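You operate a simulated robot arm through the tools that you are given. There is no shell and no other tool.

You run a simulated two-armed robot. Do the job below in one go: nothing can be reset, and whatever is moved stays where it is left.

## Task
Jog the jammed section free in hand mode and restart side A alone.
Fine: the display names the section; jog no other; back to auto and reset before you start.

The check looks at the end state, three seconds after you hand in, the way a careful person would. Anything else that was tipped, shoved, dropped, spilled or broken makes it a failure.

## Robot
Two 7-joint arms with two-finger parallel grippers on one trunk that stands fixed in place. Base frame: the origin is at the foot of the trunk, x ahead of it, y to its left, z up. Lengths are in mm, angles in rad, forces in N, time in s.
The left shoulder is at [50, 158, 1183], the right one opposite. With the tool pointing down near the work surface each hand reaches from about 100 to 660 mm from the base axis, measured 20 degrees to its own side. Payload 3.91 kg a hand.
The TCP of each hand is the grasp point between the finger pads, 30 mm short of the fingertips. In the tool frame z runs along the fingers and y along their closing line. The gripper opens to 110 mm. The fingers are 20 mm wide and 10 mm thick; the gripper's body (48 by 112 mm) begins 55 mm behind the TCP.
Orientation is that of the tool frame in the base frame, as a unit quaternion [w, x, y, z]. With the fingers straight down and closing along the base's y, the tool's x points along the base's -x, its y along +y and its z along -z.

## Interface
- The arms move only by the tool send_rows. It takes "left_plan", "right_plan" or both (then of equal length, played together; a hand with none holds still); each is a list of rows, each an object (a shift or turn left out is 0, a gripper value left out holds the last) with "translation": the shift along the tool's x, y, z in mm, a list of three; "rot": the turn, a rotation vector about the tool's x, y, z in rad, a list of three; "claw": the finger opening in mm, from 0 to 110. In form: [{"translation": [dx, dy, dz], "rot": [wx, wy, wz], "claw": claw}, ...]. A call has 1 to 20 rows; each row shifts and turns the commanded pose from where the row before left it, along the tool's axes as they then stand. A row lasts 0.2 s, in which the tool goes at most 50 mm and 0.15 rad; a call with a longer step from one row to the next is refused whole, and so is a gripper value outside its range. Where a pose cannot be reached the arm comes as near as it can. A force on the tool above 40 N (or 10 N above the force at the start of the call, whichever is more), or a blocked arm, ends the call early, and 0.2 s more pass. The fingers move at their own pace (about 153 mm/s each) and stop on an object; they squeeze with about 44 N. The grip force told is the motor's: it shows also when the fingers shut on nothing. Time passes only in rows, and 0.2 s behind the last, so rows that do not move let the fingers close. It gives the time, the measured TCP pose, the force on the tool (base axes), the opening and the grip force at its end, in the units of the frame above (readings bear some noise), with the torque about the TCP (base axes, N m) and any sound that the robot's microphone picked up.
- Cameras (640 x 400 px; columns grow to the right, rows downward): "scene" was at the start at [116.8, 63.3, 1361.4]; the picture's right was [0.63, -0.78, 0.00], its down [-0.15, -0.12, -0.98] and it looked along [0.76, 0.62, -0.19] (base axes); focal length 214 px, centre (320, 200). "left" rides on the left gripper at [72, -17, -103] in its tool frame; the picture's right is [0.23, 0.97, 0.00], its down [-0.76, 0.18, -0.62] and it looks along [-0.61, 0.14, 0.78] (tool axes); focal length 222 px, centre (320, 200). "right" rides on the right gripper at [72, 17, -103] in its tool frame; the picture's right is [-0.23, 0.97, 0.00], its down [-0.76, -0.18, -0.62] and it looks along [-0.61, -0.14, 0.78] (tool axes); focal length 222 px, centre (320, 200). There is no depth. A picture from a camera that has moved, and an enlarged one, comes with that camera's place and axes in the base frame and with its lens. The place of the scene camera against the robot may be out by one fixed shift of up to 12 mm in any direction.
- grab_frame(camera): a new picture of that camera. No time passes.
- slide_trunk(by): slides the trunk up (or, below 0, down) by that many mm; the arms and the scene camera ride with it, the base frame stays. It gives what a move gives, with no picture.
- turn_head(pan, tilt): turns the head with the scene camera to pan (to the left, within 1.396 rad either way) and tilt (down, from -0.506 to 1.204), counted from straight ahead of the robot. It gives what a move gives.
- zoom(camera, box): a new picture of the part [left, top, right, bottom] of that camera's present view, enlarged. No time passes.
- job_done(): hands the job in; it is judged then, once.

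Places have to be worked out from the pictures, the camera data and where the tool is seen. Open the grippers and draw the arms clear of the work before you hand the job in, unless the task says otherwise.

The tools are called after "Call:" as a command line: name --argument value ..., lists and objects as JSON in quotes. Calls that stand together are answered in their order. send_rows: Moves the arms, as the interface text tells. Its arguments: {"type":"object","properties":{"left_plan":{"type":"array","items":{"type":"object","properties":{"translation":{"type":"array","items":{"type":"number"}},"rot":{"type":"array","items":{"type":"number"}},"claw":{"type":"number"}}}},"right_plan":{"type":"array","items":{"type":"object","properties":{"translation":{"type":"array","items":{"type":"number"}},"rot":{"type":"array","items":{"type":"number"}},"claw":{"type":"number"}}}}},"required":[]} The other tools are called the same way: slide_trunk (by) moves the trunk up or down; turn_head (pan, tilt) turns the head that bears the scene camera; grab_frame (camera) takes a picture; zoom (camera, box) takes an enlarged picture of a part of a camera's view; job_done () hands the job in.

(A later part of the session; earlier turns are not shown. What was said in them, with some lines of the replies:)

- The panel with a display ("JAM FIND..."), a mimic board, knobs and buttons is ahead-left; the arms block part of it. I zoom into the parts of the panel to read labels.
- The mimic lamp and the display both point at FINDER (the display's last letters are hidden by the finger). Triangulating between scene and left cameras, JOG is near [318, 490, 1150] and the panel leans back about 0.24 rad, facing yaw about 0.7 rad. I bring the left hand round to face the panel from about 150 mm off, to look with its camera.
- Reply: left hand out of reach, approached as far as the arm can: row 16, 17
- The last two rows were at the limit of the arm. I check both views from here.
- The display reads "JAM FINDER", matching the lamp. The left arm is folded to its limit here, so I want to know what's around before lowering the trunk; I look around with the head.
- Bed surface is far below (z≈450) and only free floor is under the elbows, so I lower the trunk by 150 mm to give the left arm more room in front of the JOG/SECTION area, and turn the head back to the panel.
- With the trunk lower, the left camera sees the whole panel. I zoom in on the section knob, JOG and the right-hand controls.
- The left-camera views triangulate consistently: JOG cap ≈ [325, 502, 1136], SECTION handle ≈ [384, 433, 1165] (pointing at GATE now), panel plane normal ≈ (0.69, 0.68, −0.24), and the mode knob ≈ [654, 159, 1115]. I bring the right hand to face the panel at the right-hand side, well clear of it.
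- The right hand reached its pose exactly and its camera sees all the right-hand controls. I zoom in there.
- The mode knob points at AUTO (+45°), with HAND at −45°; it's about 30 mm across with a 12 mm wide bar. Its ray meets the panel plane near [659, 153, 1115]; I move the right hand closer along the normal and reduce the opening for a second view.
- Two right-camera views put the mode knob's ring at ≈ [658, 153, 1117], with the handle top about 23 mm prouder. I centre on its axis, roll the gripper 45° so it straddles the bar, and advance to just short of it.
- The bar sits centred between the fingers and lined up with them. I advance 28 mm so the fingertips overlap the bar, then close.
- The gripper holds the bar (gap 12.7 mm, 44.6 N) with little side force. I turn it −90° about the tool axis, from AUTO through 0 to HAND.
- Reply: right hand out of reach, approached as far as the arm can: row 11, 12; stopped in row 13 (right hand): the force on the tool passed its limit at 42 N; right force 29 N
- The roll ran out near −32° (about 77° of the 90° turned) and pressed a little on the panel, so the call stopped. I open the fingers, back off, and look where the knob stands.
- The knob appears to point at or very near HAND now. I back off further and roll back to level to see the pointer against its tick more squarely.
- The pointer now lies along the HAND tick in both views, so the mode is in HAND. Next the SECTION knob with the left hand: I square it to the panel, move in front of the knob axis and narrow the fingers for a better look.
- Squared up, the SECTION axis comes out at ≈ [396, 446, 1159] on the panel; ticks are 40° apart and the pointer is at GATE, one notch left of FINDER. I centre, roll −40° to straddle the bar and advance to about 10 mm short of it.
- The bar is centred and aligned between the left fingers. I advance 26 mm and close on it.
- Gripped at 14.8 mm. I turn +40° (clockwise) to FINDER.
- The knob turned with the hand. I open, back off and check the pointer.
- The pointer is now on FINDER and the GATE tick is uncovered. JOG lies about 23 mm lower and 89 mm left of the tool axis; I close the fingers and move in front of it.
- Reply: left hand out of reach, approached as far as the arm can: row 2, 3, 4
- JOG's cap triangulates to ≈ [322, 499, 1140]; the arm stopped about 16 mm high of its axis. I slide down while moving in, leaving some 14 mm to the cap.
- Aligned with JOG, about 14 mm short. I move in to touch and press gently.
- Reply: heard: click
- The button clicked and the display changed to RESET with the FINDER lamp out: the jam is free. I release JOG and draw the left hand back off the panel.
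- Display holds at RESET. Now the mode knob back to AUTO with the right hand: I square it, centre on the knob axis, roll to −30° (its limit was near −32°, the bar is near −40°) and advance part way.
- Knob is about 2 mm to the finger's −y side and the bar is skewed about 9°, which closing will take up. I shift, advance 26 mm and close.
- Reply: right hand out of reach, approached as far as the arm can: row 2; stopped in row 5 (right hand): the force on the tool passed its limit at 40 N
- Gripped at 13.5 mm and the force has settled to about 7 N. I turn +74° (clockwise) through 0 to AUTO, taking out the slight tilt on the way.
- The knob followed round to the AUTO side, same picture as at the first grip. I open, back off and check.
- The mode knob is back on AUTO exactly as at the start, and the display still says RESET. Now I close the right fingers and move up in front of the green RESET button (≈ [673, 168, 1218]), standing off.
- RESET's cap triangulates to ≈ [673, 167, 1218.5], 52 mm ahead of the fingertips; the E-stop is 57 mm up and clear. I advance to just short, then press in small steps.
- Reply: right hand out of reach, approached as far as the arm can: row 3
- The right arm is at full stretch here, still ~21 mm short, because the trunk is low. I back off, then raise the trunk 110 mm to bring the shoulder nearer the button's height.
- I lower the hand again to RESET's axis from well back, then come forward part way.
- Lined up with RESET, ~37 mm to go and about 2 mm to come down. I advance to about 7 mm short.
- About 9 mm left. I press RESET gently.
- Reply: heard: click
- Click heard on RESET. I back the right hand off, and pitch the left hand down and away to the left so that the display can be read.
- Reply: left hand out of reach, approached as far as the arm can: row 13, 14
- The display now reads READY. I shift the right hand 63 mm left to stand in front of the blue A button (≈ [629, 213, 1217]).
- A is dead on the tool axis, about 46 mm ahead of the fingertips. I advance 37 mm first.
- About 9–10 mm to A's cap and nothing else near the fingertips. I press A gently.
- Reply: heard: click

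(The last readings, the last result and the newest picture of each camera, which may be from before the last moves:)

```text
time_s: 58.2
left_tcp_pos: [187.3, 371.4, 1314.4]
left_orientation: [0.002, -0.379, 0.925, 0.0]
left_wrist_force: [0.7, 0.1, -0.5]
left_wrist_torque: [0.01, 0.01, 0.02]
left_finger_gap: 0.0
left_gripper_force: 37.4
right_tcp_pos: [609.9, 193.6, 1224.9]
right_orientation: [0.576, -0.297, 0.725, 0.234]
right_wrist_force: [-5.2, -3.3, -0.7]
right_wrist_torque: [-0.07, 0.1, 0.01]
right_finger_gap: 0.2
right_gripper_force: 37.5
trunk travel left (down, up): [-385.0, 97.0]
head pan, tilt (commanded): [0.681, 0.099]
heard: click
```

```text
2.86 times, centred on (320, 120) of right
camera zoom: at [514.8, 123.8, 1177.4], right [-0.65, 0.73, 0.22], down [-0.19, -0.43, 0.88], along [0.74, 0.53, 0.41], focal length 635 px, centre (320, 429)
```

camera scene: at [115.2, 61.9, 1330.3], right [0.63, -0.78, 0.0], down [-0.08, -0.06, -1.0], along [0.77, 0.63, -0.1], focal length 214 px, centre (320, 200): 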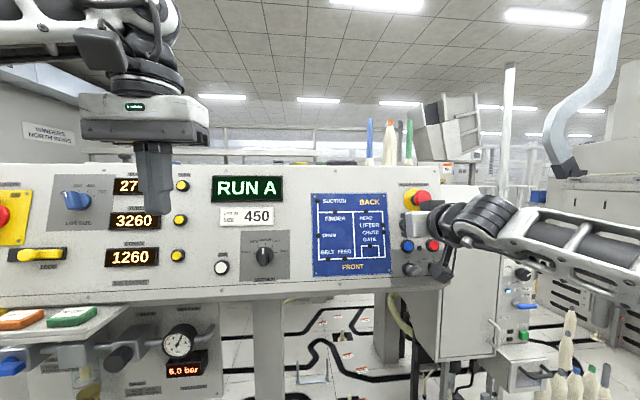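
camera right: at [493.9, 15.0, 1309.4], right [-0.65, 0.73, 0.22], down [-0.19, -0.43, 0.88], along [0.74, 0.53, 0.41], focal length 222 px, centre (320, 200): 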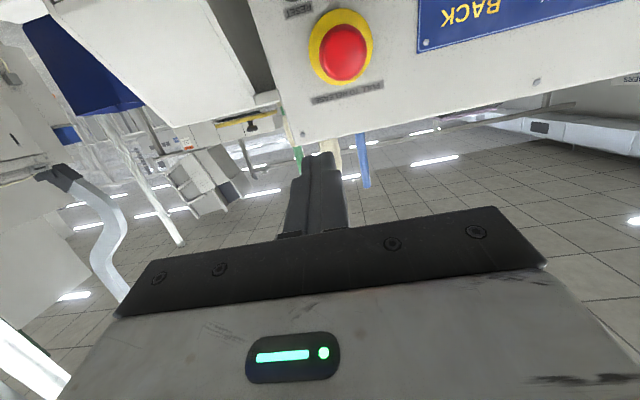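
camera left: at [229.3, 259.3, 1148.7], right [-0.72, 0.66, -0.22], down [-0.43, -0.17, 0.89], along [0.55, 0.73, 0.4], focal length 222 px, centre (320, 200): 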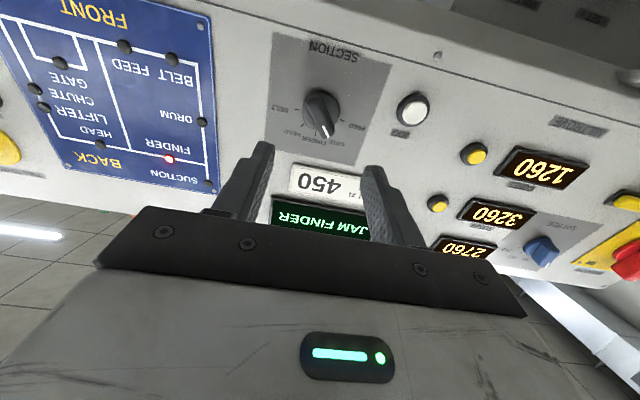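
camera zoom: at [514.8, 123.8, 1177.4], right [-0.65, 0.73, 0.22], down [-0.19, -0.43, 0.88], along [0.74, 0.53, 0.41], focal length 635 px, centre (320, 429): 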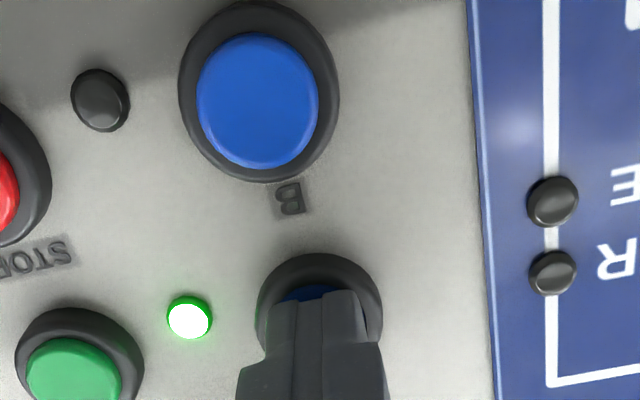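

The display says RUN A and A's lamp is lit. I withdraw the right hand straight back from the panel, then open both grippers well clear.

Call:
send_rows --right_plan '[{"translation": [0, 0, -10]}, {"translation": [0, 0, -20]}, {"translation": [0, 0, -25]}, {"translation": [0, 0, -25]}, {"translation": [0, 0, -25]}, {"translation": [0, 0, -25]}, {"translation": [0, -30, -15]}, {"translation": [0, -30, -10], "claw": 100}, {"translation": [0, -30, 0]}, {}]'

Call:
send_rows --left_plan '[{"claw": 60}, {}, {}]'

Call:
grab_frame --camera "scene"

Call:
zoom --camera "scene" --box '[300, 150, 480, 290]'

Call:
zoom --camera "scene" --box '[150, 150, 330, 290]'

Call:
zoom --camera "scene" --box '[0, 150, 180, 290]'

```text
time_s: 60.4
left_tcp_pos: [187.0, 370.8, 1312.3]
left_orientation: [0.002, -0.378, 0.926, 0.0]
left_wrist_force: [-0.4, -0.1, -0.6]
left_wrist_torque: [0.01, -0.02, -0.02]
left_finger_gap: 0.0
left_gripper_force: 37.3
right_tcp_pos: [565.2, 24.7, 1261.0]
right_orientation: [0.576, -0.297, 0.724, 0.235]
right_wrist_force: [-0.2, 0.6, 0.9]
right_wrist_torque: [0.0, 0.02, 0.01]
right_finger_gap: 100.0
right_gripper_force: 0.0
trunk travel left (down, up): [-385.0, 97.0]
head pan, tilt (commanded): [0.681, 0.099]
```

```text
time_s: 61.2
left_tcp_pos: [188.8, 371.6, 1312.0]
left_orientation: [0.002, -0.379, 0.926, -0.001]
left_wrist_force: [0.7, -0.5, 0.5]
left_wrist_torque: [0.01, 0.02, -0.01]
left_finger_gap: 59.9
left_gripper_force: 0.0
right_tcp_pos: [565.6, 22.9, 1260.5]
right_orientation: [0.574, -0.298, 0.725, 0.235]
right_wrist_force: [0.2, 0.2, 0.3]
right_wrist_torque: [0.03, 0.02, -0.02]
right_finger_gap: 100.1
right_gripper_force: 0.1
trunk travel left (down, up): [-385.0, 97.0]
head pan, tilt (commanded): [0.681, 0.099]
```

```text
taken
camera scene: at [116.1, 62.5, 1330.1], right [0.63, -0.78, 0.0], down [-0.08, -0.06, -1.0], along [0.77, 0.63, -0.1], focal length 214 px, centre (320, 200)
```

scene: 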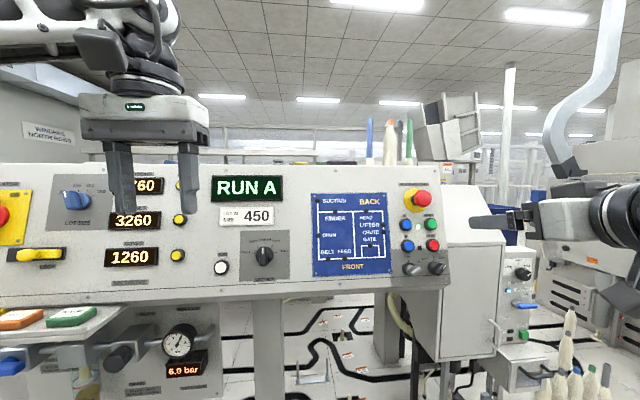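

```text
2.86 times, centred on (390, 220) of scene
camera zoom: at [116.1, 62.5, 1330.1], right [0.63, -0.78, 0.0], down [-0.08, -0.06, -1.0], along [0.77, 0.63, -0.1], focal length 613 px, centre (120, 143)
```

zoom: 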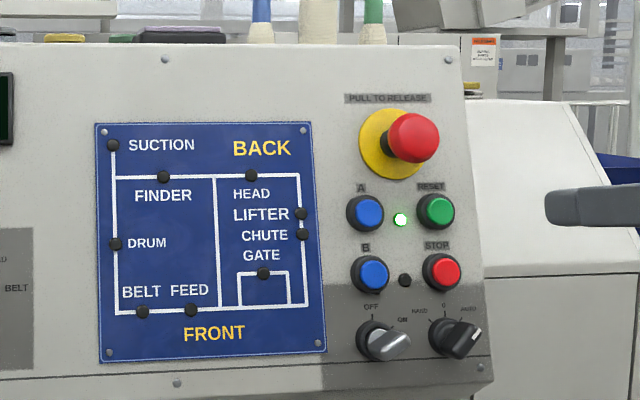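

```text
2.86 times, centred on (240, 220) of scene
camera zoom: at [116.1, 62.5, 1330.1], right [0.63, -0.78, 0.0], down [-0.08, -0.06, -1.0], along [0.77, 0.63, -0.1], focal length 613 px, centre (549, 143)
```

zoom: 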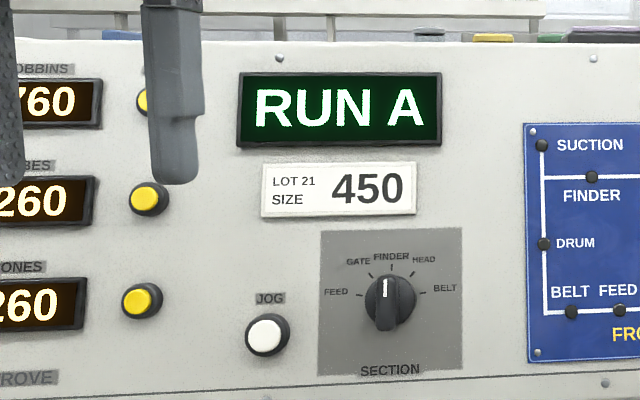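

```text
2.86 times, centred on (90, 220) of scene
camera zoom: at [116.1, 62.5, 1330.1], right [0.63, -0.78, 0.0], down [-0.08, -0.06, -1.0], along [0.77, 0.63, -0.1], focal length 613 px, centre (977, 143)
```

zoom: 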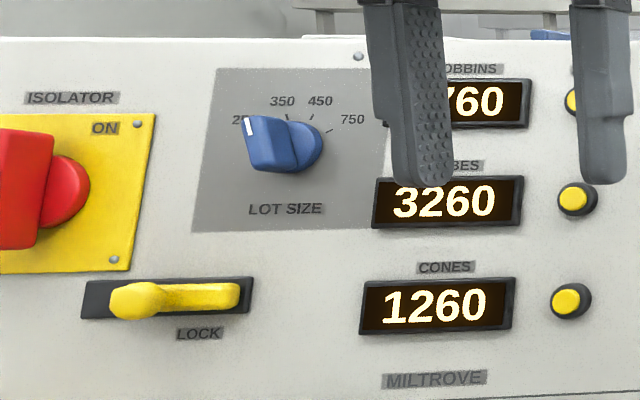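

All reads right: RUN A, only A's lamp lit, mode AUTO, section FINDER, other controls as they were. I draw the right hand back a bit further before handing in.

Call:
send_rows --right_plan '[{"translation": [0, 0, -30]}, {"translation": [0, 0, -30]}, {"translation": [0, 0, -30]}, {"translation": [0, 0, -30]}, {}]'

Call:
grab_frame --camera "scene"

```text
time_s: 62.4
left_tcp_pos: [188.0, 371.2, 1314.4]
left_orientation: [0.002, -0.379, 0.926, 0.0]
left_wrist_force: [0.0, 0.6, -0.3]
left_wrist_torque: [-0.01, 0.02, -0.03]
left_finger_gap: 60.0
left_gripper_force: 0.0
right_tcp_pos: [483.2, -58.8, 1285.9]
right_orientation: [0.575, -0.297, 0.725, 0.234]
right_wrist_force: [-0.3, -0.3, -0.1]
right_wrist_torque: [0.03, 0.01, 0.01]
right_finger_gap: 100.0
right_gripper_force: 0.1
trunk travel left (down, up): [-385.0, 97.0]
head pan, tilt (commanded): [0.681, 0.099]
```

```text
taken
camera scene: at [116.2, 62.6, 1330.1], right [0.63, -0.78, 0.0], down [-0.08, -0.06, -0.99], along [0.77, 0.63, -0.1], focal length 214 px, centre (320, 200)
```

scene: 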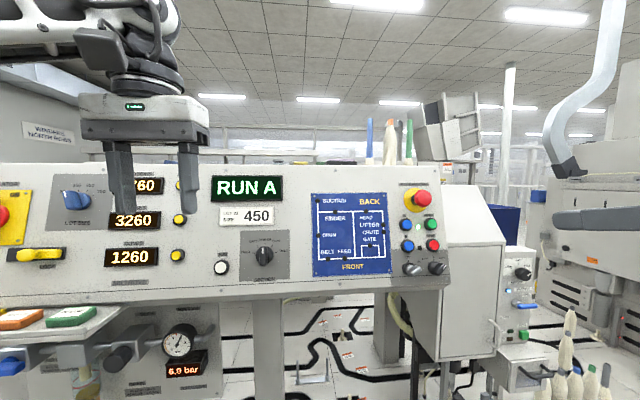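

Both arms are clear and open, the display still reads RUN A with only A's lamp lit. I hand the job in.

Call:
job_done

```text
The job is handed in.
```

The jam in the FINDER section is cleared and side A is running alone. The display reads RUN A, only A's lamp is lit, and B's lamp is dark.

- **Jog:** The display read JAM FINDER. I turned the mode knob to HAND and the section knob from GATE to FINDER, then pressed JOG once. The display changed to RESET and the FINDER lamp went out. I jogged no other section.
- **Restart:** I turned the mode knob back to AUTO and pressed RESET, and the display read READY. Then I pressed A.
- **Left as is:** The section knob is still on FINDER. The other panel controls and the counters look as they did at the start.
- **Force stops:** The right arm hit its 40 N force limit twice while working the mode knob. The knob ended on AUTO as it started, and I saw no damage.

Both grippers are open and both arms are drawn back from the panel.
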